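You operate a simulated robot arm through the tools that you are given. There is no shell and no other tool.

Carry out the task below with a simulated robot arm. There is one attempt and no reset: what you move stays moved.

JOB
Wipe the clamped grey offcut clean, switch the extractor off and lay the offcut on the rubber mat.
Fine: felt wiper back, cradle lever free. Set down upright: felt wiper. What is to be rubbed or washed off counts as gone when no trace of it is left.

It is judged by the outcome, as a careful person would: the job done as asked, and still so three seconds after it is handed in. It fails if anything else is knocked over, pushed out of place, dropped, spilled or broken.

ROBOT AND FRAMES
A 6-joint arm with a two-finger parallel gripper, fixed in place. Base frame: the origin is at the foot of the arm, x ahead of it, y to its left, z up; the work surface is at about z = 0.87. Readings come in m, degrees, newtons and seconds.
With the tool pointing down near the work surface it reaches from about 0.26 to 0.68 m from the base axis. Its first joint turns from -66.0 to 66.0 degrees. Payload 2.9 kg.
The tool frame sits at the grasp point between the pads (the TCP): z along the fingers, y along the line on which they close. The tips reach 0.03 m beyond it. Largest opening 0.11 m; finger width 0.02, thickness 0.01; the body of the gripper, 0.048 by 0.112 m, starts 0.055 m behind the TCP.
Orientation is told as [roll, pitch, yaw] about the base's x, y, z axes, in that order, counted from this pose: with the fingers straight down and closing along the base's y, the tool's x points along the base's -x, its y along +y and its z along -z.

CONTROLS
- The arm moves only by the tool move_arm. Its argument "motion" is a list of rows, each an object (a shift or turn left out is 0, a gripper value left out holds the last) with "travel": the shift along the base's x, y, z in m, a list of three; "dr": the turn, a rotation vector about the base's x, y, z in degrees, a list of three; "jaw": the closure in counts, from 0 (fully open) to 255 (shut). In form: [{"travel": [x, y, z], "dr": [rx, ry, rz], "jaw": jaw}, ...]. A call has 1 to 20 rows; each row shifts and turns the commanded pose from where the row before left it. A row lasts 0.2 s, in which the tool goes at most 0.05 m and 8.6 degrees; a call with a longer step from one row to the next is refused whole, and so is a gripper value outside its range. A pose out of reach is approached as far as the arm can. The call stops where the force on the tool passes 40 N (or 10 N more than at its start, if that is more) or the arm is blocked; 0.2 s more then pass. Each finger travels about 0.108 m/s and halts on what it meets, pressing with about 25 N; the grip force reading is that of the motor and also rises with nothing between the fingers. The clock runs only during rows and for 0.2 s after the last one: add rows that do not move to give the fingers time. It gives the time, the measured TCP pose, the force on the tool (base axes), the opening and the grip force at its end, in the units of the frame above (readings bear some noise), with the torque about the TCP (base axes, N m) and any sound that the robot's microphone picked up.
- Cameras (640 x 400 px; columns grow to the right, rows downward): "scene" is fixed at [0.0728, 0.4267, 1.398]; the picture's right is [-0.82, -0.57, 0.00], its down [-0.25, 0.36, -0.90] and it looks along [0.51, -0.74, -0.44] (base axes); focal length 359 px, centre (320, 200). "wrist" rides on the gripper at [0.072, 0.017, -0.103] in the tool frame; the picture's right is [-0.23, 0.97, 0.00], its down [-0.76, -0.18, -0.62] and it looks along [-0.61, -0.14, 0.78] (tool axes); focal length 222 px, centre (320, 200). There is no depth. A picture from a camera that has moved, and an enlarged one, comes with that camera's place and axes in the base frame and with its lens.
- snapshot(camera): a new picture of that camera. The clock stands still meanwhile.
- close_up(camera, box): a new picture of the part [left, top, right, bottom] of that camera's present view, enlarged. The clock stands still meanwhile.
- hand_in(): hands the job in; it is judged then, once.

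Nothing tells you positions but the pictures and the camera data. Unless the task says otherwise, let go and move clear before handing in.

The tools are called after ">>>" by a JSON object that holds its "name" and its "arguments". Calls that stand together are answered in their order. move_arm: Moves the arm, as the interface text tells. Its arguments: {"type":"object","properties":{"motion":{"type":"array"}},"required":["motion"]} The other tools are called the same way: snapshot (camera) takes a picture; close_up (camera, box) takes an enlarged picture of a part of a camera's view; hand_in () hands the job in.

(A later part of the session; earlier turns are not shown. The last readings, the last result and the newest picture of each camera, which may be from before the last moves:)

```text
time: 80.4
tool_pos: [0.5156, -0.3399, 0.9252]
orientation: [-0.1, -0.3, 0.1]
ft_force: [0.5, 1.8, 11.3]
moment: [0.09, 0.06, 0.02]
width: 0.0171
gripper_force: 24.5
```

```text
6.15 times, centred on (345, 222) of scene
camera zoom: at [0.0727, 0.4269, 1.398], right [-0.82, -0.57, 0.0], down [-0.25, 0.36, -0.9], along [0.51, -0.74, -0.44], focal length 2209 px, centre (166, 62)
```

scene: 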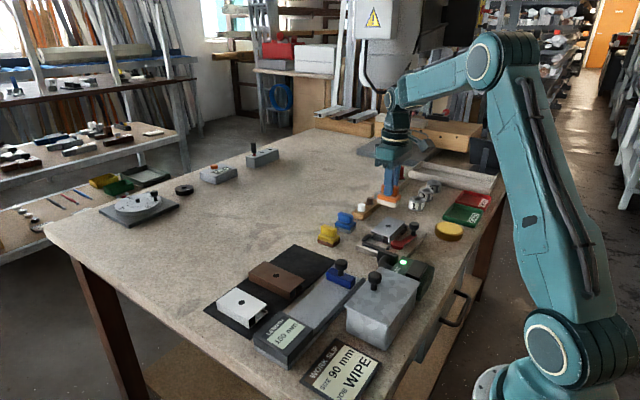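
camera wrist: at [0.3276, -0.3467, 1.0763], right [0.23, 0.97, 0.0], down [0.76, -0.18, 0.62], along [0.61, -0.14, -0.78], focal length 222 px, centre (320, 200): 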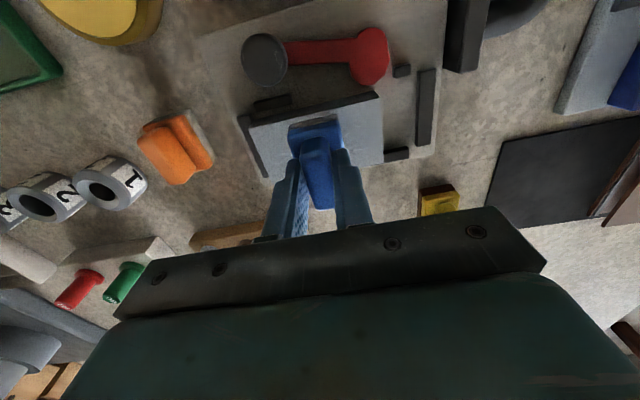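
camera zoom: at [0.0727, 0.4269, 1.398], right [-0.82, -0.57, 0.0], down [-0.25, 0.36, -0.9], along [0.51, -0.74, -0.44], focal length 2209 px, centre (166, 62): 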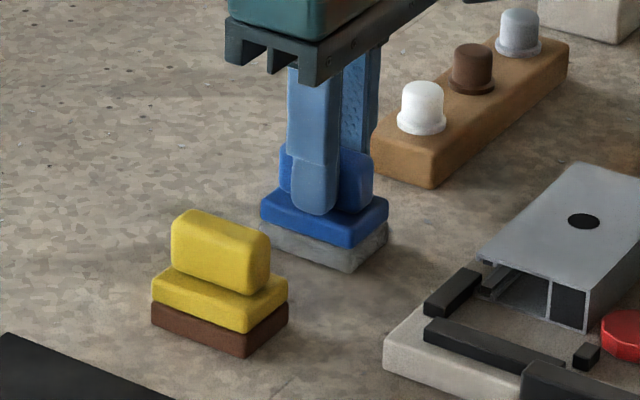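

The wiper is on the table at its original spot. I'll relieve the pressure, release and rise.

>>> {"name": "move_arm", "arguments": {"motion": [{"travel": [0, 0, 0.0007]}, {"travel": [0, 0, 0], "jaw": 140}, {"travel": [0, 0, 0]}, {"travel": [0, 0, 0]}, {"travel": [0, 0, 0.02]}, {"travel": [0, 0, 0.04]}, {"travel": [0, 0, 0.04]}, {"travel": [0, 0, 0]}]}}

>>> {"name": "close_up", "arguments": {"camera": "scene", "box": [310, 190, 380, 255]}}

>>> {"name": "close_up", "arguments": {"camera": "scene", "box": [370, 240, 450, 300]}}

```text
time: 82.2
tool_pos: [0.5167, -0.341, 1.0255]
orientation: [0.0, 0.0, 0.0]
ft_force: [-0.2, -0.1, 0.9]
moment: [0.04, 0.02, 0.01]
width: 0.0495
gripper_force: 0.1
```

```text
6.15 times, centred on (345, 222) of scene
camera zoom: at [0.0728, 0.4267, 1.398], right [-0.82, -0.57, 0.0], down [-0.25, 0.36, -0.9], along [0.51, -0.74, -0.44], focal length 2209 px, centre (166, 62)
```

zoom: 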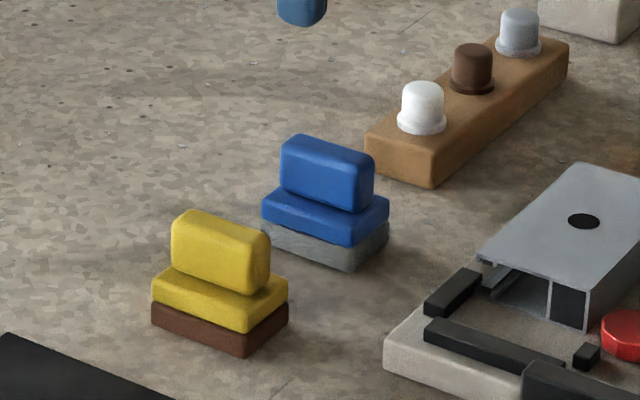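

```text
6.67 times, centred on (410, 270) of scene
camera zoom: at [0.0728, 0.4267, 1.398], right [-0.82, -0.57, 0.0], down [-0.25, 0.36, -0.9], along [0.51, -0.74, -0.44], focal length 2393 px, centre (-280, -267)
```

zoom: 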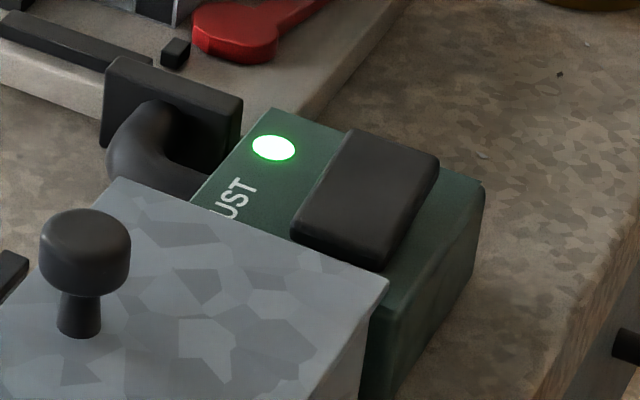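

The felt wiper is back upright. Next is the extractor, so I'll bring the wrist camera over its black switch for a closer look.

>>> {"name": "move_arm", "arguments": {"motion": [{"travel": [-0.032, 0.0173, 0.0125]}, {"travel": [-0.032, 0.0173, 0.0125]}, {"travel": [-0.032, 0.0173, 0.0125]}, {"travel": [-0.032, 0.0173, 0.0125]}, {"travel": [-0.032, 0.0173, 0.0125]}, {"travel": [-0.032, 0.0173, 0.0125]}, {"travel": [-0.032, 0.0173, 0]}, {"travel": [0, 0, 0]}]}}

>>> {"name": "snapshot", "arguments": {"camera": "wrist"}}

```text
time: 84.0
tool_pos: [0.2896, -0.2185, 1.0992]
orientation: [0.0, 0.0, 0.2]
ft_force: [-0.3, 0.0, -0.6]
moment: [0.01, -0.01, 0.01]
width: 0.0496
gripper_force: 0.0
```

```text
taken
camera wrist: at [0.2174, -0.2009, 1.2046], right [0.23, 0.97, 0.0], down [0.76, -0.18, 0.62], along [0.61, -0.14, -0.78], focal length 222 px, centre (320, 200)
```

wrist: 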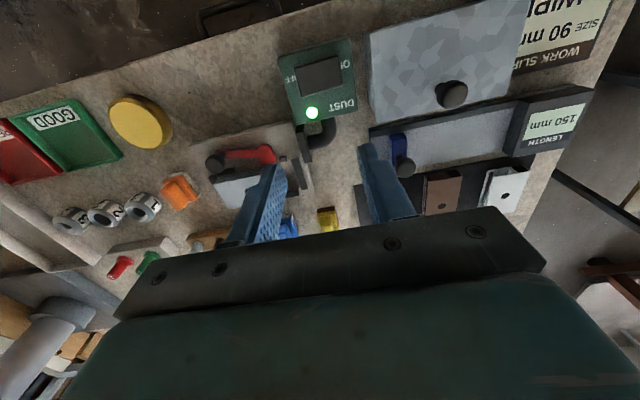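

>>> {"name": "close_up", "arguments": {"camera": "wrist", "box": [270, 30, 370, 160]}}

>>> {"name": "close_up", "arguments": {"camera": "wrist", "box": [200, 100, 320, 220]}}

```text
3.08 times, centred on (320, 95) of wrist
camera zoom: at [0.2174, -0.2009, 1.2046], right [0.23, 0.97, 0.0], down [0.76, -0.18, 0.62], along [0.61, -0.14, -0.78], focal length 684 px, centre (320, 523)
```

zoom: 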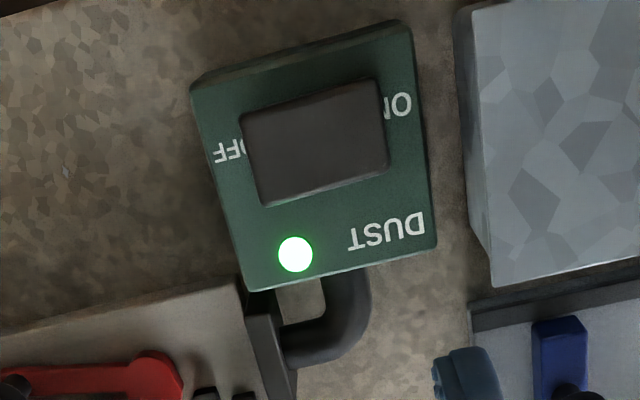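

```text
3.33 times, centred on (260, 160) of wrist
camera zoom: at [0.2174, -0.2009, 1.2046], right [0.23, 0.97, 0.0], down [0.76, -0.18, 0.62], along [0.61, -0.14, -0.78], focal length 740 px, centre (520, 333)
```

zoom: 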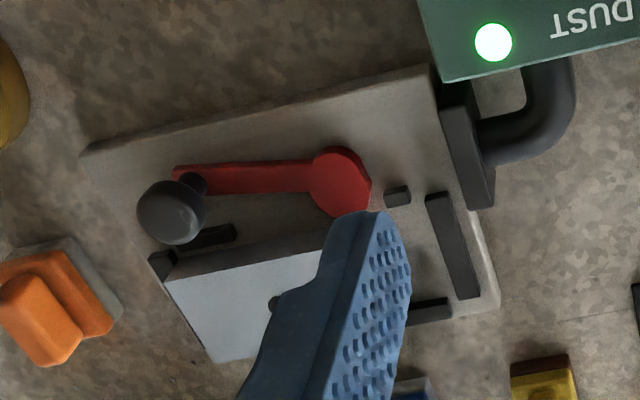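

The switch is a rocker with ON on its +y end and OFF on its -y end, and it's currently tilted to ON with the OFF end raised to about z 0.927. I'll close the fingers and come down above the OFF end at about (0.263, -0.228).

>>> {"name": "move_arm", "arguments": {"motion": [{"travel": [-0.0135, -0.0045, 0], "jaw": 255}, {"travel": [-0.0134, -0.0045, 0]}, {"travel": [0, 0, 0]}, {"travel": [0, 0, -0.04]}, {"travel": [0, 0, -0.04]}, {"travel": [0, 0, -0.04]}, {"travel": [0, 0, -0.008]}, {"travel": [0, 0, 0]}]}}

>>> {"name": "snapshot", "arguments": {"camera": "wrist"}}

>>> {"name": "close_up", "arguments": {"camera": "scene", "box": [370, 220, 450, 300]}}

```text
time: 85.8
tool_pos: [0.2657, -0.229, 0.9698]
orientation: [0.0, 0.1, 0.1]
ft_force: [-0.3, -0.9, -0.6]
moment: [0.03, 0.05, -0.02]
width: 0.0
gripper_force: 24.8
```

```text
taken
camera wrist: at [0.1941, -0.2114, 1.0752], right [0.23, 0.97, 0.0], down [0.76, -0.18, 0.62], along [0.61, -0.14, -0.78], focal length 222 px, centre (320, 200)
```

wrist: 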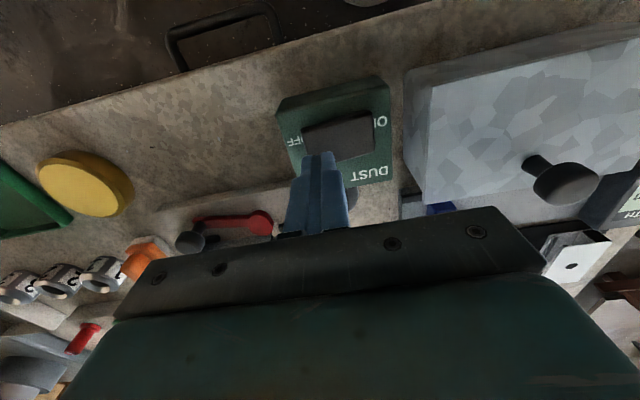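

```text
5.00 times, centred on (410, 260) of scene
camera zoom: at [0.0728, 0.4267, 1.398], right [-0.82, -0.57, 0.0], down [-0.25, 0.36, -0.9], along [0.51, -0.74, -0.44], focal length 1795 px, centre (-130, -100)
```

zoom: 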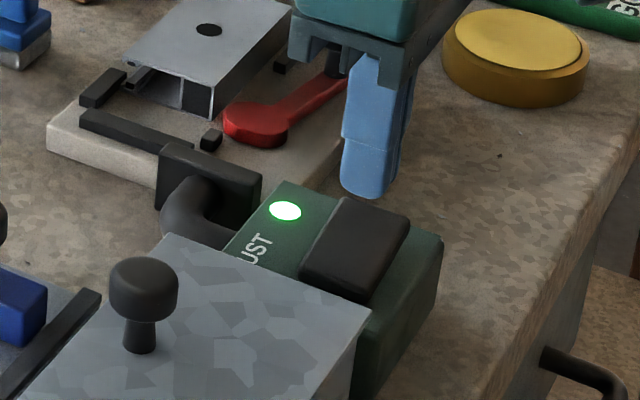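

>>> {"name": "close_up", "arguments": {"camera": "wrist", "box": [260, 70, 400, 190]}}

```text
3.33 times, centred on (330, 130) of wrist
camera zoom: at [0.1941, -0.2114, 1.0752], right [0.23, 0.97, 0.0], down [0.76, -0.18, 0.62], along [0.61, -0.14, -0.78], focal length 740 px, centre (287, 433)
```

zoom: 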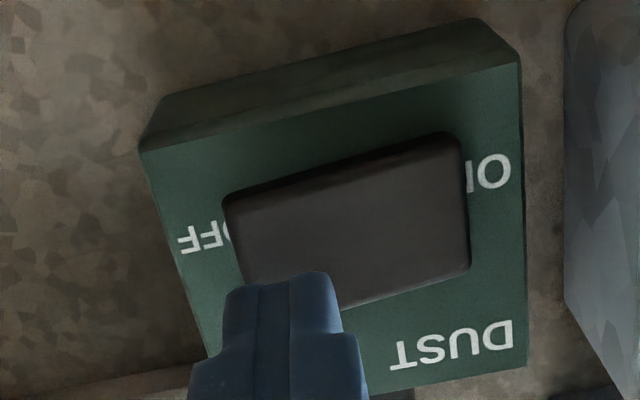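

The tips line up with the OFF end but are slightly toward its +x edge. I'll shift 8 mm in -x and press down in small steps.

>>> {"name": "move_arm", "arguments": {"motion": [{"travel": [-0.007, -0.001, 0]}, {"travel": [0, 0, 0]}, {"travel": [0, 0, -0.008]}, {"travel": [0, 0, -0.004]}, {"travel": [0, 0, 0]}]}}

>>> {"name": "close_up", "arguments": {"camera": "wrist", "box": [260, 70, 400, 190]}}

```text
time: 87.0
tool_pos: [0.258, -0.2301, 0.9586]
orientation: [0.1, 0.0, 0.1]
ft_force: [-0.2, 0.2, 1.1]
moment: [-0.01, 0.0, 0.0]
width: 0.0
gripper_force: 25.0
```

```text
3.33 times, centred on (330, 130) of wrist
camera zoom: at [0.1875, -0.2119, 1.0638], right [0.23, 0.97, 0.0], down [0.76, -0.18, 0.62], along [0.61, -0.14, -0.78], focal length 740 px, centre (287, 433)
```

zoom: 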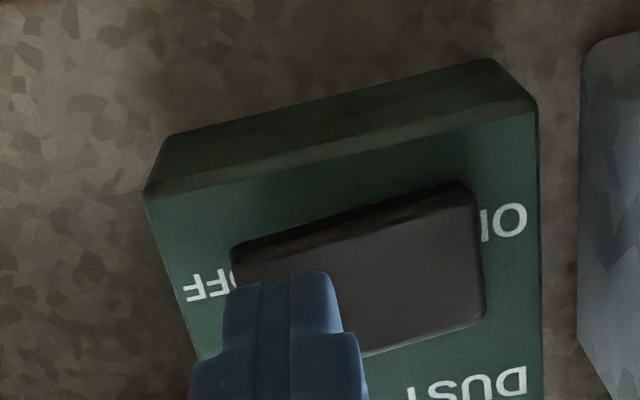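

>>> {"name": "move_arm", "arguments": {"motion": [{"travel": [0, 0, -0.003]}, {"travel": [0, 0, -0.003]}, {"travel": [0, 0, 0]}]}}

```text
time: 87.8
tool_pos: [0.2596, -0.2297, 0.9534]
orientation: [0.0, 0.0, 0.1]
ft_force: [0.2, 0.3, -0.7]
moment: [0.02, 0.04, -0.02]
width: 0.0
gripper_force: 25.0
```

>>> {"name": "move_arm", "arguments": {"motion": [{"travel": [0, 0, -0.002]}, {"travel": [0, 0, -0.002]}, {"travel": [0, 0, 0]}]}}

>>> {"name": "close_up", "arguments": {"camera": "scene", "box": [370, 240, 450, 300]}}

```text
time: 88.5
tool_pos: [0.2587, -0.2315, 0.9517]
orientation: [-0.2, 0.0, 0.0]
ft_force: [-3.2, 1.6, 9.6]
moment: [0.13, 0.15, 0.06]
width: 0.0001
gripper_force: 25.1
stopped in row 3: the force on the tool passed its limit at 43 N (the readings are from after the stop); the commanded pose is now the measured one
```

```text
6.67 times, centred on (410, 270) of scene
camera zoom: at [0.0726, 0.4268, 1.398], right [-0.82, -0.57, 0.0], down [-0.25, 0.36, -0.9], along [0.51, -0.74, -0.44], focal length 2393 px, centre (-280, -267)
```

zoom: 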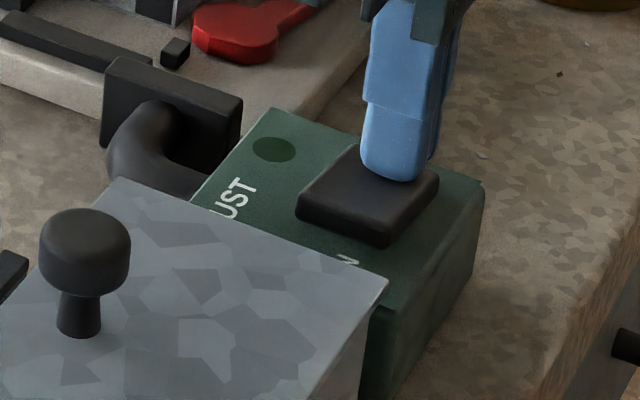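

The rocker flipped to OFF and the green light went out. I'll rise clear and check that it stays off.

>>> {"name": "move_arm", "arguments": {"motion": [{"travel": [0, 0, 0.01]}, {"travel": [0, 0, 0.04], "dr": [0.1, 0, 0]}, {"travel": [0, 0, 0.045]}, {"travel": [0, 0, 0.045]}, {"travel": [0, 0, 0]}]}}

>>> {"name": "close_up", "arguments": {"camera": "scene", "box": [340, 200, 450, 300]}}

>>> {"name": "snapshot", "arguments": {"camera": "wrist"}}

```text
time: 89.7
tool_pos: [0.2586, -0.2294, 1.0914]
orientation: [0.0, -0.2, -0.1]
ft_force: [0.2, 0.5, -0.1]
moment: [-0.04, 0.0, -0.03]
width: 0.0
gripper_force: 24.8
```

```text
4.00 times, centred on (395, 250) of scene
camera zoom: at [0.0728, 0.4267, 1.398], right [-0.82, -0.57, 0.0], down [-0.25, 0.36, -0.9], along [0.51, -0.74, -0.44], focal length 1436 px, centre (20, 0)
```

zoom: 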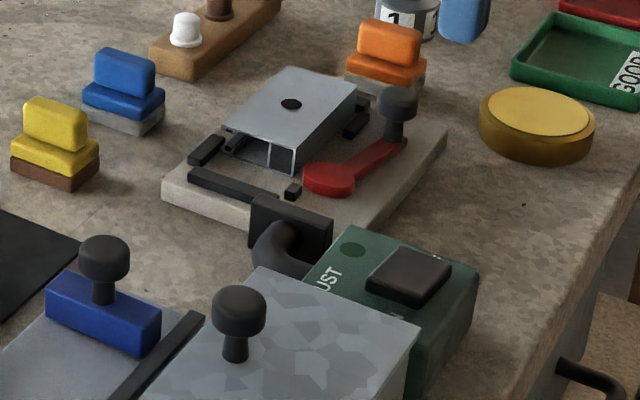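

```text
taken
camera wrist: at [0.1865, -0.2111, 1.1962], right [0.23, 0.97, 0.0], down [0.76, -0.18, 0.62], along [0.61, -0.14, -0.78], focal length 222 px, centre (320, 200)
```

wrist: 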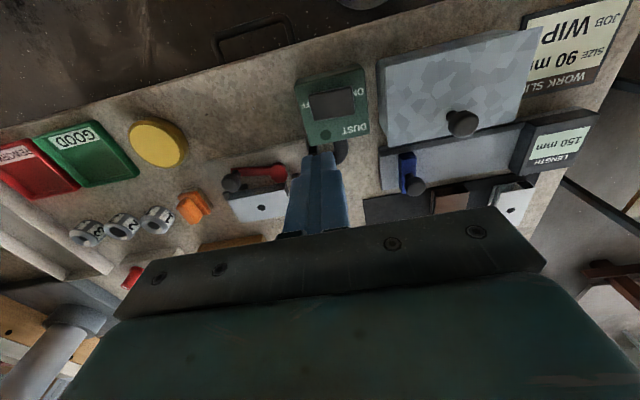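

The extractor is off and its light is dark. Next is the lever: its knob is at about (0.334, -0.382), its pivot is near (0.352, -0.316), and it should swing away from the offcut toward the base. I'll go above the knob with the tool turned 45° and look.

>>> {"name": "move_arm", "arguments": {"motion": [{"travel": [0.019, -0.038, 0], "jaw": 140}, {"travel": [0.019, -0.038, 0]}, {"travel": [0.019, -0.038, 0]}, {"travel": [0.019, -0.038, 0]}, {"travel": [0, 0, -0.01], "dr": [0, 0, 7.5]}, {"travel": [0, 0, -0.01], "dr": [0, 0, 7.5]}, {"travel": [0, 0, -0.01], "dr": [0, 0, 7.5]}, {"travel": [0, 0, -0.01], "dr": [0, 0, 7.5]}, {"travel": [0, 0, -0.01], "dr": [0, 0, 7.5]}, {"travel": [0, 0, 0], "dr": [0, 0, 7.5]}, {"travel": [0, 0, 0]}]}}

>>> {"name": "snapshot", "arguments": {"camera": "wrist"}}

>>> {"name": "close_up", "arguments": {"camera": "scene", "box": [360, 170, 440, 250]}}

```text
time: 92.1
tool_pos: [0.3356, -0.383, 1.0429]
orientation: [-0.2, -0.1, 45.1]
ft_force: [0.4, 0.6, 0.0]
moment: [0.0, -0.01, -0.01]
width: 0.0497
gripper_force: 0.0
```

```text
taken
camera wrist: at [0.2724, -0.4211, 1.147], right [-0.53, 0.85, 0.0], down [0.66, 0.41, 0.62], along [0.53, 0.33, -0.78], focal length 222 px, centre (320, 200)
```

wrist: 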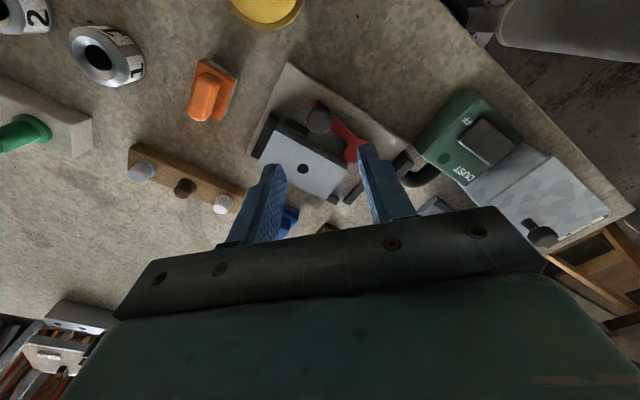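

```text
5.00 times, centred on (400, 210) of scene
camera zoom: at [0.0728, 0.4267, 1.398], right [-0.82, -0.57, 0.0], down [-0.25, 0.36, -0.9], along [0.51, -0.74, -0.44], focal length 1795 px, centre (-80, 150)
```

zoom: 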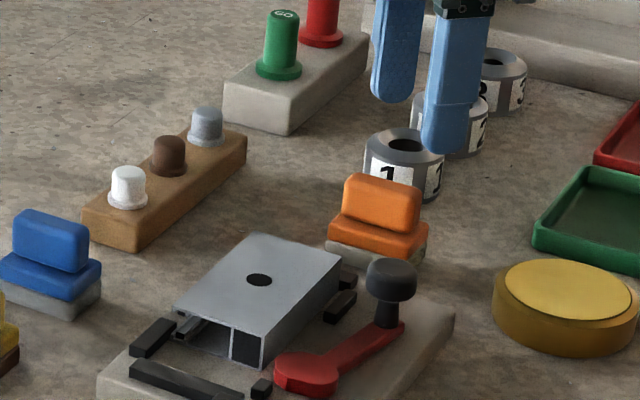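

>>> {"name": "close_up", "arguments": {"camera": "wrist", "box": [240, 70, 440, 220]}}

```text
2.67 times, centred on (340, 145) of wrist
camera zoom: at [0.2724, -0.4211, 1.147], right [-0.53, 0.85, 0.0], down [0.66, 0.41, 0.62], along [0.53, 0.33, -0.78], focal length 592 px, centre (267, 347)
```

zoom: 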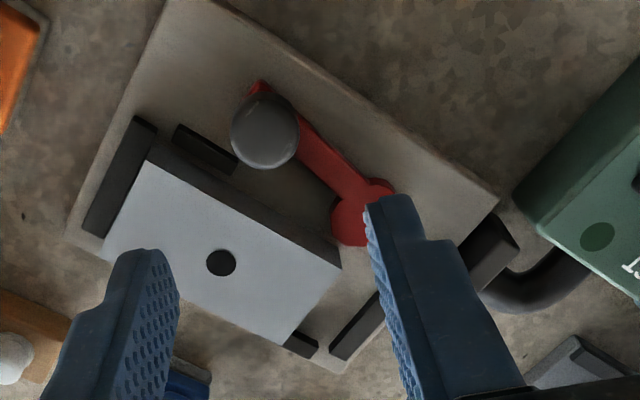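

The knob is right under the TCP. I'll descend around it and close gently.

>>> {"name": "move_arm", "arguments": {"motion": [{"travel": [0, 0, -0.04]}, {"travel": [0, 0, -0.04]}, {"travel": [0, 0, -0.012]}, {"travel": [0, 0, -0.005]}, {"travel": [0, 0, 0]}]}}

>>> {"name": "close_up", "arguments": {"camera": "wrist", "box": [220, 60, 420, 220]}}

>>> {"name": "close_up", "arguments": {"camera": "scene", "box": [360, 190, 440, 250]}}

```text
time: 93.3
tool_pos: [0.336, -0.3837, 0.9444]
orientation: [-0.1, -0.1, 44.9]
ft_force: [0.0, 0.0, 0.0]
moment: [0.0, 0.03, -0.01]
width: 0.0498
gripper_force: 0.0
```

```text
2.50 times, centred on (320, 140) of wrist
camera zoom: at [0.2727, -0.4225, 1.0483], right [-0.53, 0.85, 0.0], down [0.66, 0.41, 0.62], along [0.53, 0.33, -0.78], focal length 555 px, centre (320, 350)
```

zoom: 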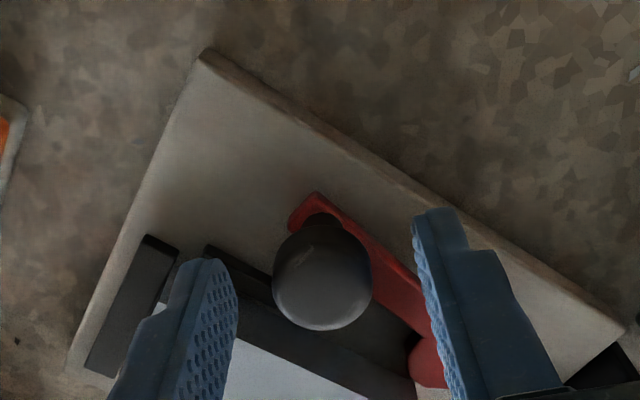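

```text
6.67 times, centred on (400, 220) of scene
camera zoom: at [0.0728, 0.4267, 1.398], right [-0.82, -0.57, 0.0], down [-0.25, 0.36, -0.9], along [0.51, -0.74, -0.44], focal length 2393 px, centre (-213, 67)
```

zoom: 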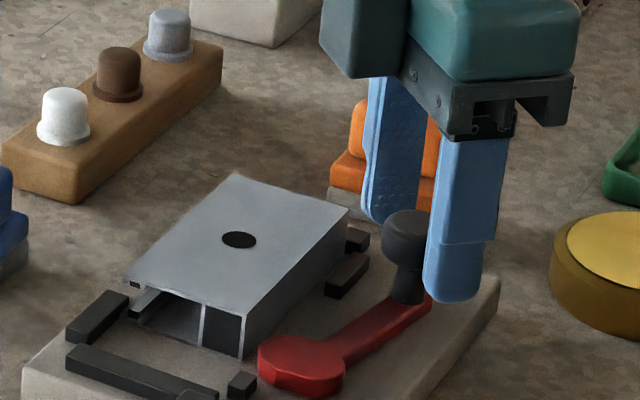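

The knob sits between the fingers. I'll close to a loose cage and sweep it along an arc about the pivot, starting with a few steps.

>>> {"name": "move_arm", "arguments": {"motion": [{"travel": [0, 0, 0], "jaw": 190}, {"travel": [0, 0, 0]}, {"travel": [-0.0087, 0.0027, 0]}, {"travel": [-0.0081, 0.0038, 0]}, {"travel": [-0.0076, 0.0049, 0]}, {"travel": [0, 0, 0]}]}}

>>> {"name": "close_up", "arguments": {"camera": "scene", "box": [360, 190, 440, 250]}}

>>> {"name": "close_up", "arguments": {"camera": "wrist", "box": [220, 60, 420, 220]}}

```text
time: 94.7
tool_pos: [0.3113, -0.3736, 0.943]
orientation: [-0.1, -0.1, 44.9]
ft_force: [-0.1, -0.7, 0.1]
moment: [-0.02, 0.0, 0.0]
width: 0.0282
gripper_force: 0.5
```

```text
6.67 times, centred on (400, 220) of scene
camera zoom: at [0.0728, 0.4267, 1.398], right [-0.82, -0.57, 0.0], down [-0.25, 0.36, -0.9], along [0.51, -0.74, -0.44], focal length 2393 px, centre (-213, 67)
```

zoom: 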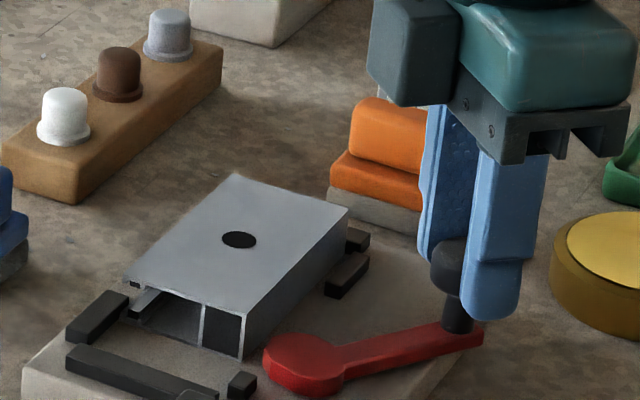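

```text
2.50 times, centred on (320, 140) of wrist
camera zoom: at [0.2489, -0.4111, 1.0482], right [-0.53, 0.85, 0.0], down [0.66, 0.41, 0.62], along [0.53, 0.33, -0.78], focal length 555 px, centre (320, 350)
```

zoom: 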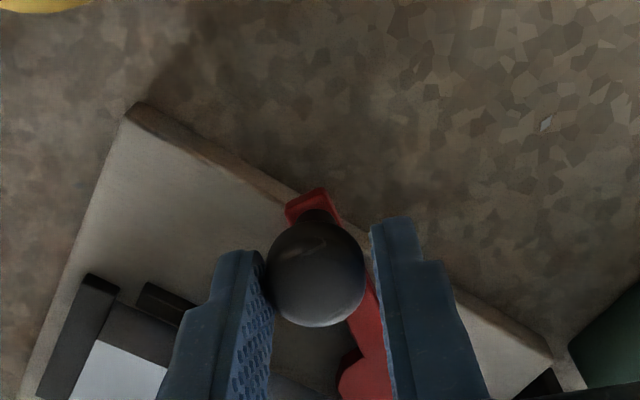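

The lever swings freely in this direction. I'll continue along the arc.

>>> {"name": "move_arm", "arguments": {"motion": [{"travel": [-0.007, 0.0058, 0]}, {"travel": [-0.006, 0.0067, 0]}, {"travel": [-0.0052, 0.0074, 0]}, {"travel": [-0.0042, 0.008, 0]}, {"travel": [-0.0031, 0.0084, 0]}, {"travel": [0, 0, 0]}]}}

>>> {"name": "close_up", "arguments": {"camera": "scene", "box": [360, 190, 440, 250]}}

>>> {"name": "close_up", "arguments": {"camera": "wrist", "box": [220, 60, 420, 220]}}

```text
time: 96.1
tool_pos: [0.2869, -0.336, 0.9441]
orientation: [0.0, 0.0, 45.1]
ft_force: [0.0, -0.1, 0.1]
moment: [-0.02, -0.02, 0.03]
width: 0.0283
gripper_force: 0.3
```

```text
6.67 times, centred on (400, 220) of scene
camera zoom: at [0.0728, 0.4267, 1.398], right [-0.82, -0.57, 0.0], down [-0.25, 0.36, -0.9], along [0.51, -0.74, -0.44], focal length 2393 px, centre (-213, 67)
```

zoom: 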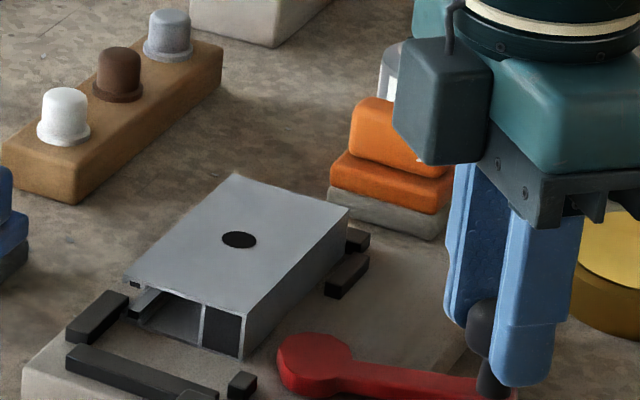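

```text
2.50 times, centred on (320, 140) of wrist
camera zoom: at [0.2237, -0.3738, 1.0485], right [-0.53, 0.85, 0.0], down [0.66, 0.41, 0.62], along [0.53, 0.33, -0.78], focal length 555 px, centre (320, 350)
```

zoom: 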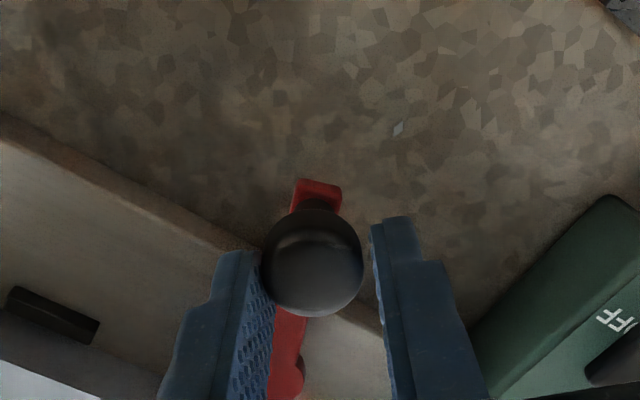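

>>> {"name": "move_arm", "arguments": {"motion": [{"travel": [-0.0019, 0.0089, 0]}, {"travel": [-0.0008, 0.009, 0]}, {"travel": [0.0004, 0.009, 0]}, {"travel": [0, 0, 0]}]}}

>>> {"name": "close_up", "arguments": {"camera": "scene", "box": [360, 190, 440, 250]}}

>>> {"name": "close_up", "arguments": {"camera": "wrist", "box": [220, 60, 420, 220]}}

```text
time: 97.1
tool_pos: [0.2836, -0.3103, 0.9441]
orientation: [-0.3, -0.1, 44.9]
ft_force: [3.3, -9.4, 1.1]
moment: [-0.32, -0.13, -0.03]
width: 0.033
gripper_force: 4.1
```

```text
6.67 times, centred on (400, 220) of scene
camera zoom: at [0.0729, 0.4264, 1.3981], right [-0.82, -0.57, 0.0], down [-0.25, 0.36, -0.9], along [0.51, -0.74, -0.44], focal length 2393 px, centre (-213, 67)
```

zoom: 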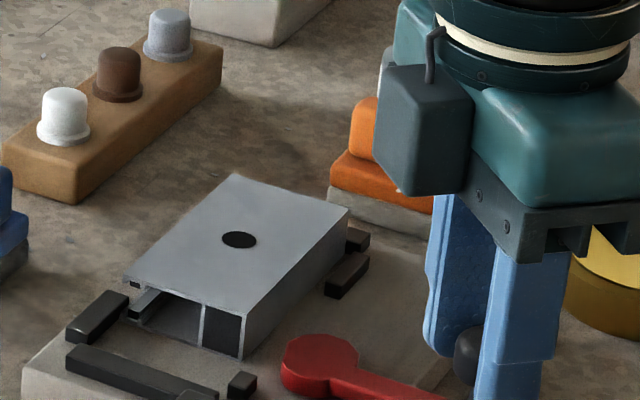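

```text
2.50 times, centred on (320, 140) of wrist
camera zoom: at [0.2207, -0.3483, 1.0489], right [-0.53, 0.85, -0.01], down [0.66, 0.41, 0.63], along [0.53, 0.33, -0.78], focal length 555 px, centre (320, 350)
```

zoom: 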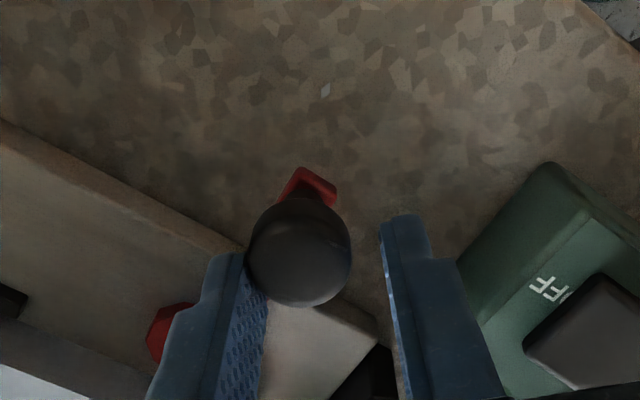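

The lever has reached its stop, fully swung out with about 9 N resistance. I'll back off a touch, open and rise, then check that it stays released.

>>> {"name": "move_arm", "arguments": {"motion": [{"travel": [-0.0005, -0.004, 0]}, {"travel": [0, 0, 0], "jaw": 150}, {"travel": [0, 0, 0]}, {"travel": [0, 0, 0.03]}, {"travel": [0, 0, 0.04]}, {"travel": [0, 0, 0.04]}, {"travel": [0, 0, 0]}]}}

>>> {"name": "close_up", "arguments": {"camera": "scene", "box": [350, 190, 440, 260]}}

>>> {"name": "snapshot", "arguments": {"camera": "wrist"}}

```text
time: 98.7
tool_pos: [0.2841, -0.3121, 1.0528]
orientation: [-0.1, -0.1, 45.0]
ft_force: [-0.3, -0.3, -0.8]
moment: [0.02, -0.01, -0.04]
width: 0.0454
gripper_force: 0.0
```

```text
5.71 times, centred on (395, 225) of scene
camera zoom: at [0.0728, 0.4267, 1.398], right [-0.82, -0.57, 0.0], down [-0.25, 0.36, -0.9], along [0.51, -0.74, -0.44], focal length 2051 px, centre (-109, 57)
```

zoom: 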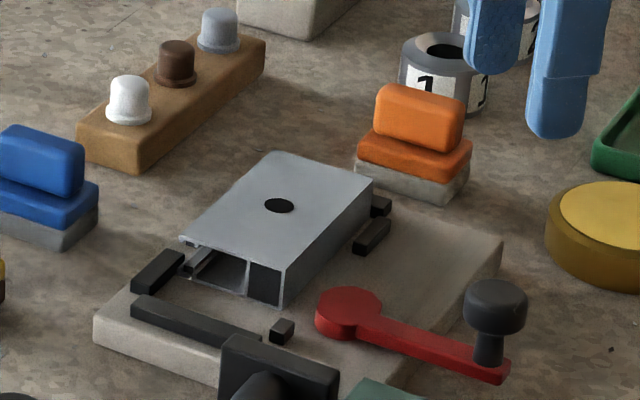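

```text
taken
camera wrist: at [0.2206, -0.3501, 1.1564], right [-0.53, 0.85, 0.0], down [0.66, 0.41, 0.62], along [0.53, 0.33, -0.78], focal length 222 px, centre (320, 200)
```

wrist: 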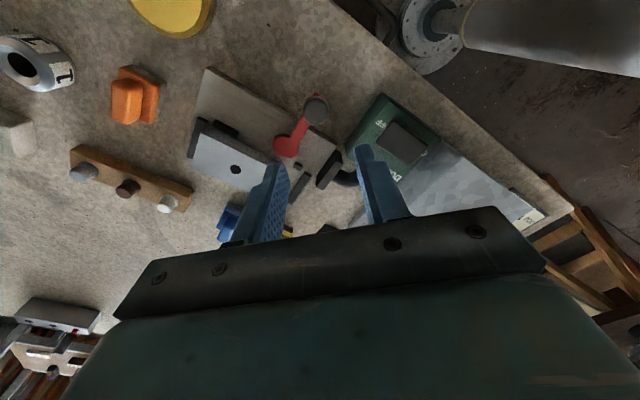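

The lever stays swung out and the cam is clear of the offcut. Next I'll rotate the gripper to close along x and hover over the offcut's middle.

>>> {"name": "move_arm", "arguments": {"motion": [{"travel": [0.039, -0.0147, 0], "jaw": 81}, {"travel": [0.039, -0.0147, 0]}, {"travel": [0.039, -0.0146, 0]}, {"travel": [0, 0, 0], "dr": [0, 0, 7.5]}, {"travel": [0, 0, 0], "dr": [0, 0, 7.5]}, {"travel": [0, 0, 0], "dr": [0, 0, 7.5]}, {"travel": [0, 0, 0], "dr": [0, 0, 7.5]}, {"travel": [0, 0, 0], "dr": [0, 0, 7.5]}, {"travel": [0, 0, 0], "dr": [0, 0, 7.5]}, {"travel": [0, 0, -0.03]}, {"travel": [0, 0, 0]}]}}

>>> {"name": "snapshot", "arguments": {"camera": "wrist"}}

>>> {"name": "close_up", "arguments": {"camera": "wrist", "box": [220, 50, 420, 210]}}

>>> {"name": "close_up", "arguments": {"camera": "scene", "box": [350, 190, 440, 260]}}

```text
time: 101.1
tool_pos: [0.4006, -0.3568, 1.0249]
orientation: [-0.1, -0.2, 90.0]
ft_force: [-0.8, 0.7, 0.5]
moment: [-0.03, 0.0, 0.0]
width: 0.0753
gripper_force: 0.0
```

```text
taken
camera wrist: at [0.3844, -0.4285, 1.1297], right [-0.97, 0.23, 0.0], down [0.18, 0.76, 0.62], along [0.14, 0.61, -0.78], focal length 222 px, centre (320, 200)
```

wrist: 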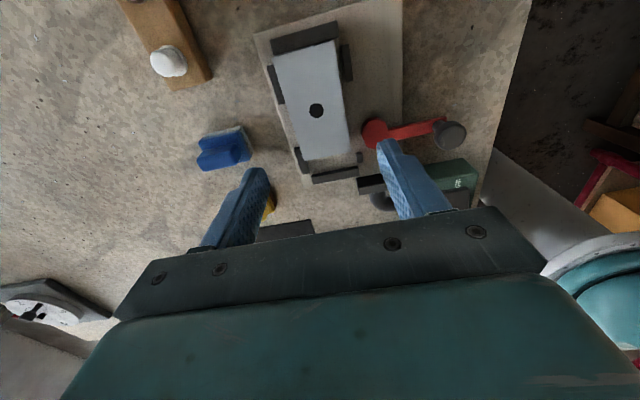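

```text
2.50 times, centred on (320, 130) of wrist
camera zoom: at [0.3844, -0.4285, 1.1297], right [-0.97, 0.23, 0.0], down [0.18, 0.76, 0.62], along [0.14, 0.61, -0.78], focal length 555 px, centre (320, 375)
```

zoom: 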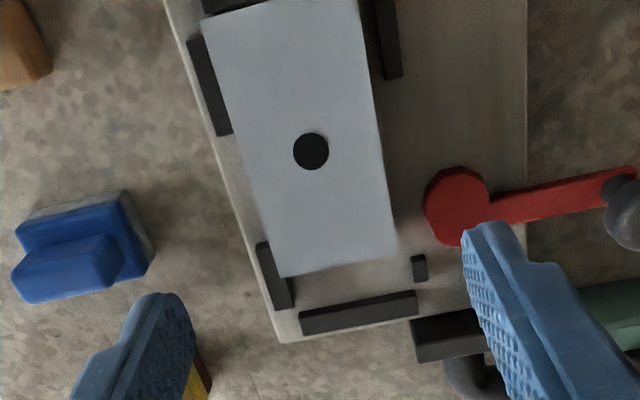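

```text
5.71 times, centred on (395, 225) of scene
camera zoom: at [0.0728, 0.4267, 1.398], right [-0.82, -0.57, 0.0], down [-0.25, 0.36, -0.9], along [0.51, -0.74, -0.44], focal length 2051 px, centre (-109, 57)
```

zoom: 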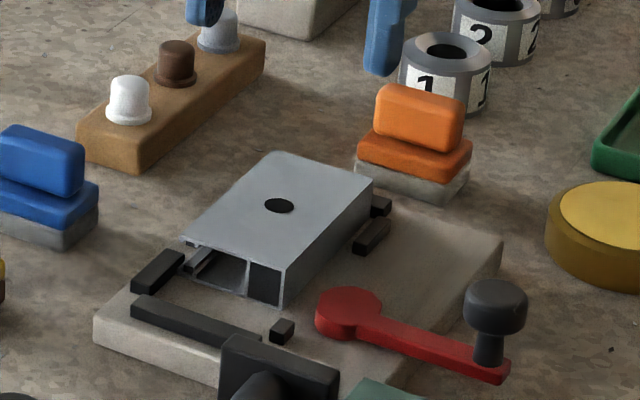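

The gripper is centred across the offcut, but the -x finger would pass close to the cam. I'll shift 6 mm toward -y, narrow the opening a little and descend partway to check.

>>> {"name": "move_arm", "arguments": {"motion": [{"travel": [0, -0.006, 0], "jaw": 104}, {"travel": [0, 0, 0]}, {"travel": [0, 0, -0.035]}, {"travel": [0, 0, -0.035]}, {"travel": [0, 0, 0]}]}}

>>> {"name": "close_up", "arguments": {"camera": "wrist", "box": [220, 50, 420, 210]}}

>>> {"name": "close_up", "arguments": {"camera": "scene", "box": [350, 190, 440, 260]}}

```text
time: 102.3
tool_pos: [0.4003, -0.3626, 0.9529]
orientation: [-0.1, 0.0, 90.0]
ft_force: [-0.5, 0.2, 0.2]
moment: [0.0, 0.0, 0.02]
width: 0.0647
gripper_force: 0.0
```

```text
2.50 times, centred on (320, 130) of wrist
camera zoom: at [0.3829, -0.4345, 1.0588], right [-0.97, 0.23, 0.0], down [0.18, 0.76, 0.62], along [0.14, 0.61, -0.78], focal length 555 px, centre (320, 375)
```

zoom: 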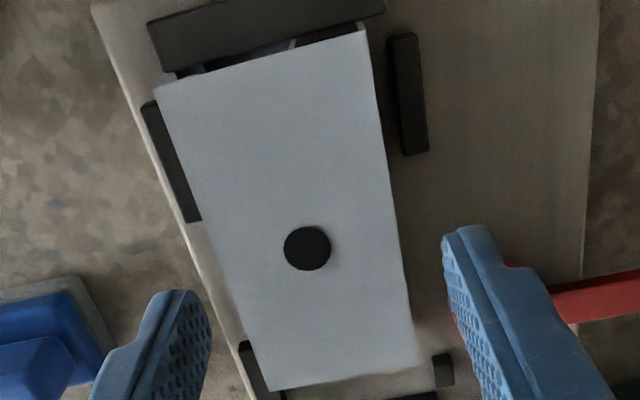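

```text
5.71 times, centred on (395, 225) of scene
camera zoom: at [0.0728, 0.4267, 1.398], right [-0.82, -0.57, 0.0], down [-0.25, 0.36, -0.9], along [0.51, -0.74, -0.44], focal length 2051 px, centre (-109, 57)
```

zoom: 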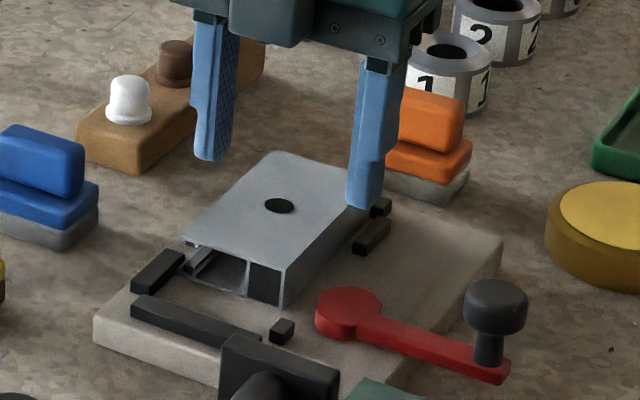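

Both fingertips clear the offcut's sides. I'll continue down to grip height.

>>> {"name": "move_arm", "arguments": {"motion": [{"travel": [0, 0, -0.015]}, {"travel": [0, 0, -0.01]}, {"travel": [0, 0, -0.006]}, {"travel": [0, 0, 0]}]}}

>>> {"name": "close_up", "arguments": {"camera": "wrist", "box": [200, 70, 420, 230]}}

>>> {"name": "close_up", "arguments": {"camera": "scene", "box": [350, 190, 440, 260]}}

```text
time: 103.3
tool_pos: [0.4011, -0.364, 0.9236]
orientation: [-0.2, -0.1, 90.0]
ft_force: [0.5, -1.0, 0.2]
moment: [-0.01, 0.04, -0.01]
width: 0.0649
gripper_force: 0.0
```

```text
2.50 times, centred on (310, 150) of wrist
camera zoom: at [0.3844, -0.436, 1.0283], right [-0.97, 0.23, 0.0], down [0.18, 0.76, 0.62], along [0.14, 0.61, -0.78], focal length 555 px, centre (345, 325)
```

zoom: 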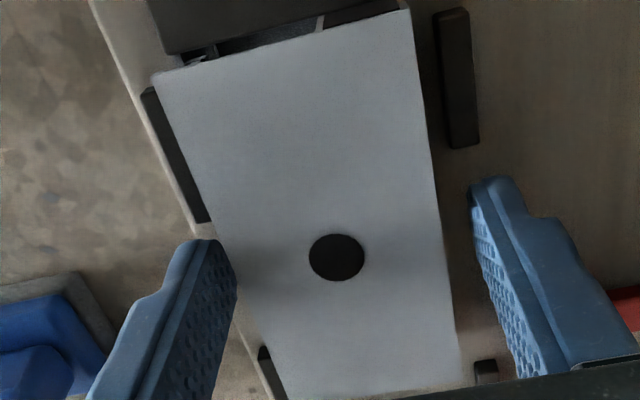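

```text
5.71 times, centred on (395, 225) of scene
camera zoom: at [0.0728, 0.4267, 1.398], right [-0.82, -0.57, 0.0], down [-0.25, 0.36, -0.9], along [0.51, -0.74, -0.44], focal length 2051 px, centre (-109, 57)
```

zoom: 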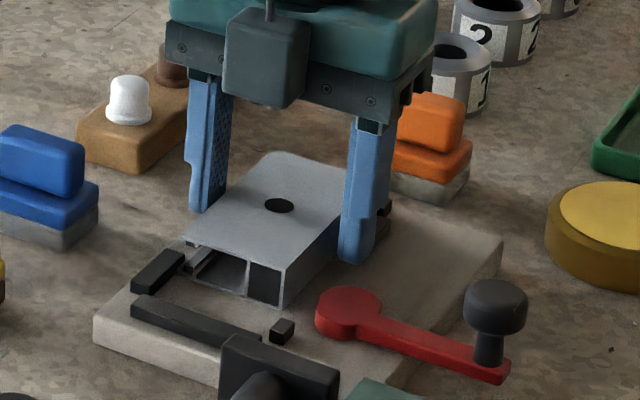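

>>> {"name": "move_arm", "arguments": {"motion": [{"travel": [0.002, 0, -0.002]}, {"travel": [0, 0, 0]}, {"travel": [0, 0, 0], "jaw": 255}, {"travel": [0, 0, 0]}, {"travel": [0, 0, 0]}, {"travel": [0, 0, 0]}]}}

>>> {"name": "close_up", "arguments": {"camera": "wrist", "box": [200, 70, 420, 230]}}

>>> {"name": "close_up", "arguments": {"camera": "scene", "box": [350, 190, 440, 260]}}

```text
time: 104.7
tool_pos: [0.4023, -0.3645, 0.9224]
orientation: [-0.2, -0.1, 89.8]
ft_force: [-2.6, -0.5, 2.5]
moment: [0.1, 0.13, -0.06]
width: 0.0526
gripper_force: 25.2
```

```text
2.50 times, centred on (310, 150) of wrist
camera zoom: at [0.3863, -0.4355, 1.0267], right [-0.97, 0.23, 0.0], down [0.18, 0.76, 0.62], along [0.14, 0.61, -0.78], focal length 555 px, centre (345, 325)
```

zoom: 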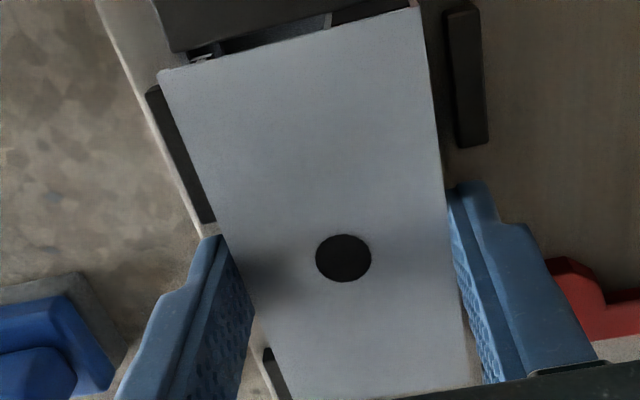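

```text
5.71 times, centred on (395, 225) of scene
camera zoom: at [0.0727, 0.4267, 1.398], right [-0.82, -0.57, 0.0], down [-0.25, 0.36, -0.9], along [0.51, -0.74, -0.44], focal length 2051 px, centre (-109, 57)
```

zoom: 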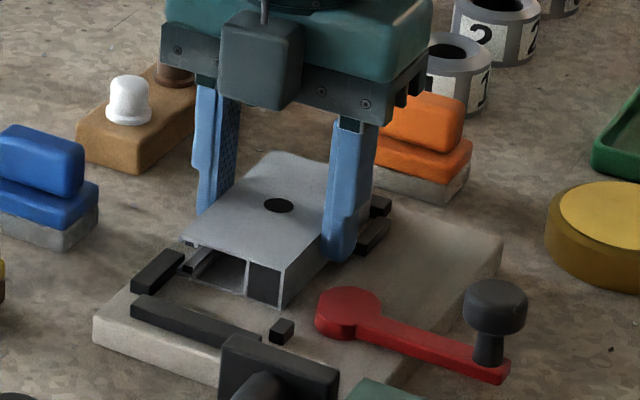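

The offcut is gripped at 52.6 mm. I'll lift it straight out of the cradle.

>>> {"name": "move_arm", "arguments": {"motion": [{"travel": [0, 0, 0.01]}, {"travel": [0, 0, 0.02]}, {"travel": [0, 0, 0.03]}, {"travel": [0, 0, 0.04]}, {"travel": [0, 0, 0.03]}, {"travel": [0, 0, 0]}]}}

>>> {"name": "snapshot", "arguments": {"camera": "wrist"}}

>>> {"name": "close_up", "arguments": {"camera": "scene", "box": [350, 160, 450, 260]}}

```text
time: 106.1
tool_pos: [0.4031, -0.3647, 1.0541]
orientation: [-0.1, 0.0, 89.9]
ft_force: [0.3, -0.3, -0.2]
moment: [0.0, -0.05, -0.01]
width: 0.0523
gripper_force: 25.3
```

```text
taken
camera wrist: at [0.3874, -0.4357, 1.1587], right [-0.97, 0.23, 0.0], down [0.18, 0.76, 0.62], along [0.14, 0.61, -0.78], focal length 222 px, centre (320, 200)
```

wrist: 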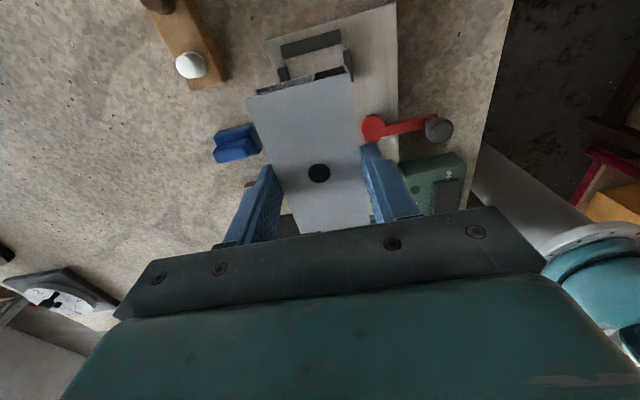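

```text
4.00 times, centred on (400, 210) of scene
camera zoom: at [0.0728, 0.4267, 1.398], right [-0.82, -0.57, 0.0], down [-0.25, 0.36, -0.9], along [0.51, -0.74, -0.44], focal length 1436 px, centre (0, 160)
```

zoom: 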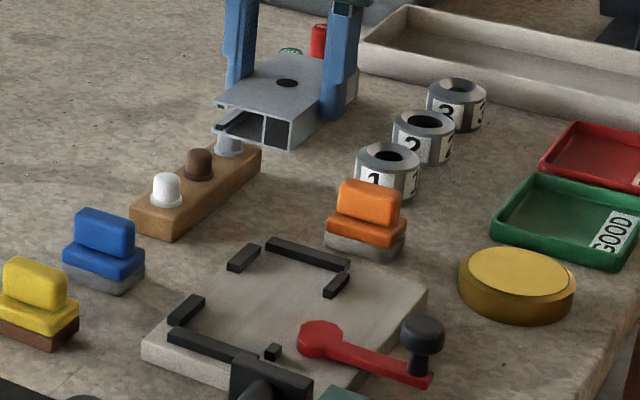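

The offcut is out cleanly and the cradle is undisturbed. The empty end of the mat spans roughly x 0.457–0.592 and y -0.193 to -0.08, so I'll carry the offcut there while turning it 90° so that it lies parallel to the other pieces.

>>> {"name": "move_arm", "arguments": {"motion": [{"travel": [0.0104, 0.0186, 0], "dr": [0, 0, -7.5]}, {"travel": [0.0104, 0.0186, 0], "dr": [0, 0, -7.5]}, {"travel": [0.0104, 0.0186, 0], "dr": [0, 0, -7.5]}, {"travel": [0.0104, 0.0186, 0], "dr": [0, 0, -7.5]}, {"travel": [0.0104, 0.0186, 0], "dr": [0, 0, -7.5]}, {"travel": [0.0104, 0.0186, 0], "dr": [0, 0, -7.5]}, {"travel": [0.0104, 0.0186, 0], "dr": [0, 0, -7.5]}, {"travel": [0.0104, 0.0186, 0], "dr": [0, 0, -7.5]}, {"travel": [0.0104, 0.0186, 0], "dr": [0, 0, -7.5]}, {"travel": [0.0104, 0.0186, 0], "dr": [0, 0, -7.5]}, {"travel": [0.0104, 0.0186, 0], "dr": [0, 0, -7.5]}, {"travel": [0.01, 0.0181, 0], "dr": [0, 0, -7.4]}, {"travel": [0, 0, 0]}]}}

>>> {"name": "snapshot", "arguments": {"camera": "wrist"}}

>>> {"name": "snapshot", "arguments": {"camera": "scene"}}

```text
time: 108.9
tool_pos: [0.5267, -0.1413, 1.052]
orientation: [-0.1, -0.1, -0.1]
ft_force: [0.0, -0.4, -0.2]
moment: [-0.02, -0.01, 0.02]
width: 0.0526
gripper_force: 24.9
```

```text
taken
camera wrist: at [0.4549, -0.123, 1.1557], right [0.23, 0.97, 0.0], down [0.76, -0.18, 0.62], along [0.61, -0.14, -0.78], focal length 222 px, centre (320, 200)
```

wrist: 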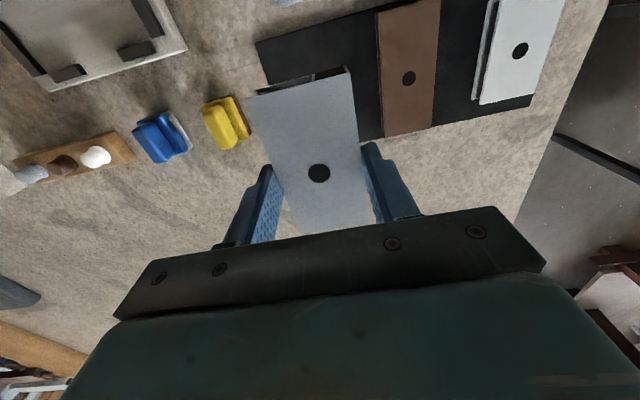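

```text
taken
```

scene: 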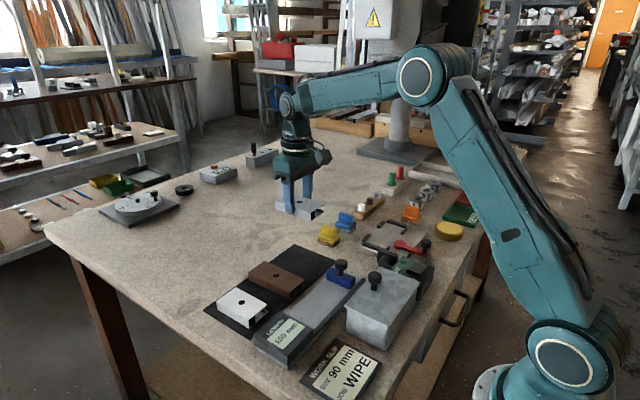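

The mat corner and the brown piece agree with my estimates, with free space of about x 0.455–0.588 and y -0.193 to -0.07. I'll centre slightly and descend to just above the mat.

>>> {"name": "move_arm", "arguments": {"motion": [{"travel": [-0.0025, 0.004, 0]}, {"travel": [0, 0, -0.04]}, {"travel": [0, 0, -0.04]}, {"travel": [0, 0, -0.03]}, {"travel": [0, 0, -0.012]}, {"travel": [0, 0, 0]}]}}

>>> {"name": "close_up", "arguments": {"camera": "scene", "box": [200, 200, 360, 330]}}

>>> {"name": "snapshot", "arguments": {"camera": "wrist"}}

```text
time: 110.3
tool_pos: [0.5251, -0.1372, 0.9297]
orientation: [-0.1, -0.2, 0.1]
ft_force: [-0.3, -0.1, -0.8]
moment: [-0.01, 0.0, 0.0]
width: 0.0529
gripper_force: 24.9
```

```text
3.08 times, centred on (280, 265) of scene
camera zoom: at [0.0728, 0.4267, 1.398], right [-0.82, -0.57, 0.0], down [-0.25, 0.36, -0.9], along [0.51, -0.74, -0.44], focal length 1104 px, centre (443, 0)
```

zoom: 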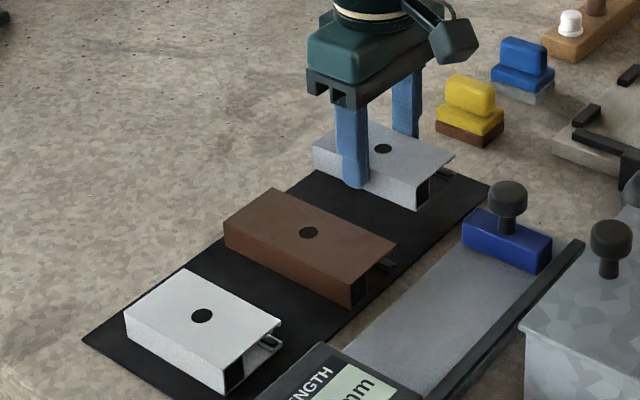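

```text
taken
camera wrist: at [0.4524, -0.119, 1.0344], right [0.23, 0.97, 0.0], down [0.76, -0.18, 0.62], along [0.61, -0.14, -0.78], focal length 222 px, centre (320, 200)
```

wrist: 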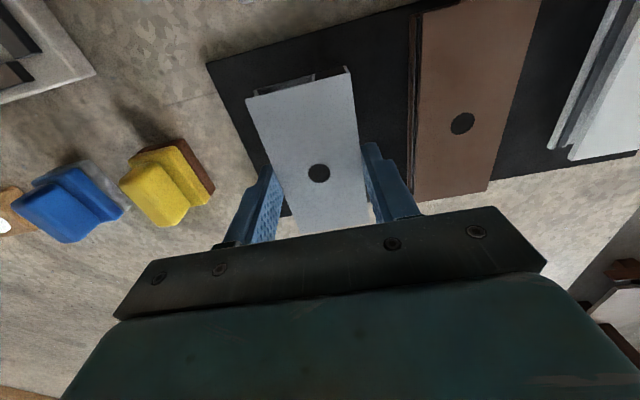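

The offcut is parallel to the other pieces and over the empty mat area. I'll lower it in small steps to contact.

>>> {"name": "move_arm", "arguments": {"motion": [{"travel": [0, 0, -0.008]}, {"travel": [0, 0, -0.004]}, {"travel": [0, 0, 0]}]}}

>>> {"name": "move_arm", "arguments": {"motion": [{"travel": [0, 0, -0.002]}, {"travel": [0, 0, 0]}]}}

>>> {"name": "close_up", "arguments": {"camera": "scene", "box": [270, 215, 330, 270]}}

```text
time: 111.1
tool_pos: [0.5251, -0.1345, 0.9168]
orientation: [-0.2, -0.1, 0.0]
ft_force: [-0.8, 0.2, -0.7]
moment: [-0.01, -0.02, -0.01]
width: 0.0528
gripper_force: 24.4
```

```text
time: 111.7
tool_pos: [0.5257, -0.1346, 0.916]
orientation: [-0.1, -0.1, 0.0]
ft_force: [0.7, -0.6, -0.5]
moment: [0.0, 0.02, 0.01]
width: 0.0527
gripper_force: 25.6
```

```text
7.27 times, centred on (300, 242) of scene
camera zoom: at [0.0728, 0.4267, 1.398], right [-0.82, -0.57, 0.0], down [-0.25, 0.36, -0.9], along [0.51, -0.74, -0.44], focal length 2610 px, centre (466, -109)
```

zoom: 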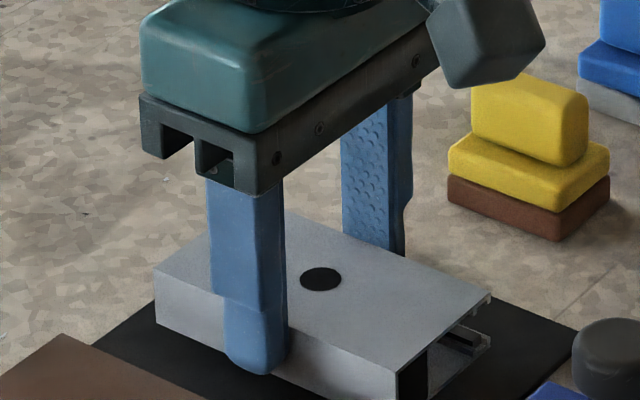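

>>> {"name": "move_arm", "arguments": {"motion": [{"travel": [0, 0, -0.0015]}, {"travel": [0, 0, 0]}]}}

>>> {"name": "move_arm", "arguments": {"motion": [{"travel": [0, 0, -0.0015]}, {"travel": [0, 0, 0]}]}}

>>> {"name": "move_arm", "arguments": {"motion": [{"travel": [0, 0, -0.001]}, {"travel": [0, 0, 0]}]}}

```text
time: 112.3
tool_pos: [0.5251, -0.1355, 0.9142]
orientation: [-0.2, 0.0, 0.0]
ft_force: [0.4, -0.6, -0.9]
moment: [0.01, -0.02, -0.04]
width: 0.0524
gripper_force: 24.8
```

```text
time: 112.9
tool_pos: [0.5237, -0.1354, 0.9121]
orientation: [-0.1, -0.1, 0.1]
ft_force: [0.8, 0.4, -1.3]
moment: [-0.01, 0.01, 0.02]
width: 0.0526
gripper_force: 24.9
```

```text
time: 113.5
tool_pos: [0.5238, -0.1363, 0.9122]
orientation: [0.0, -0.1, 0.1]
ft_force: [0.7, 0.3, -0.5]
moment: [0.01, 0.0, 0.01]
width: 0.0525
gripper_force: 24.8
```

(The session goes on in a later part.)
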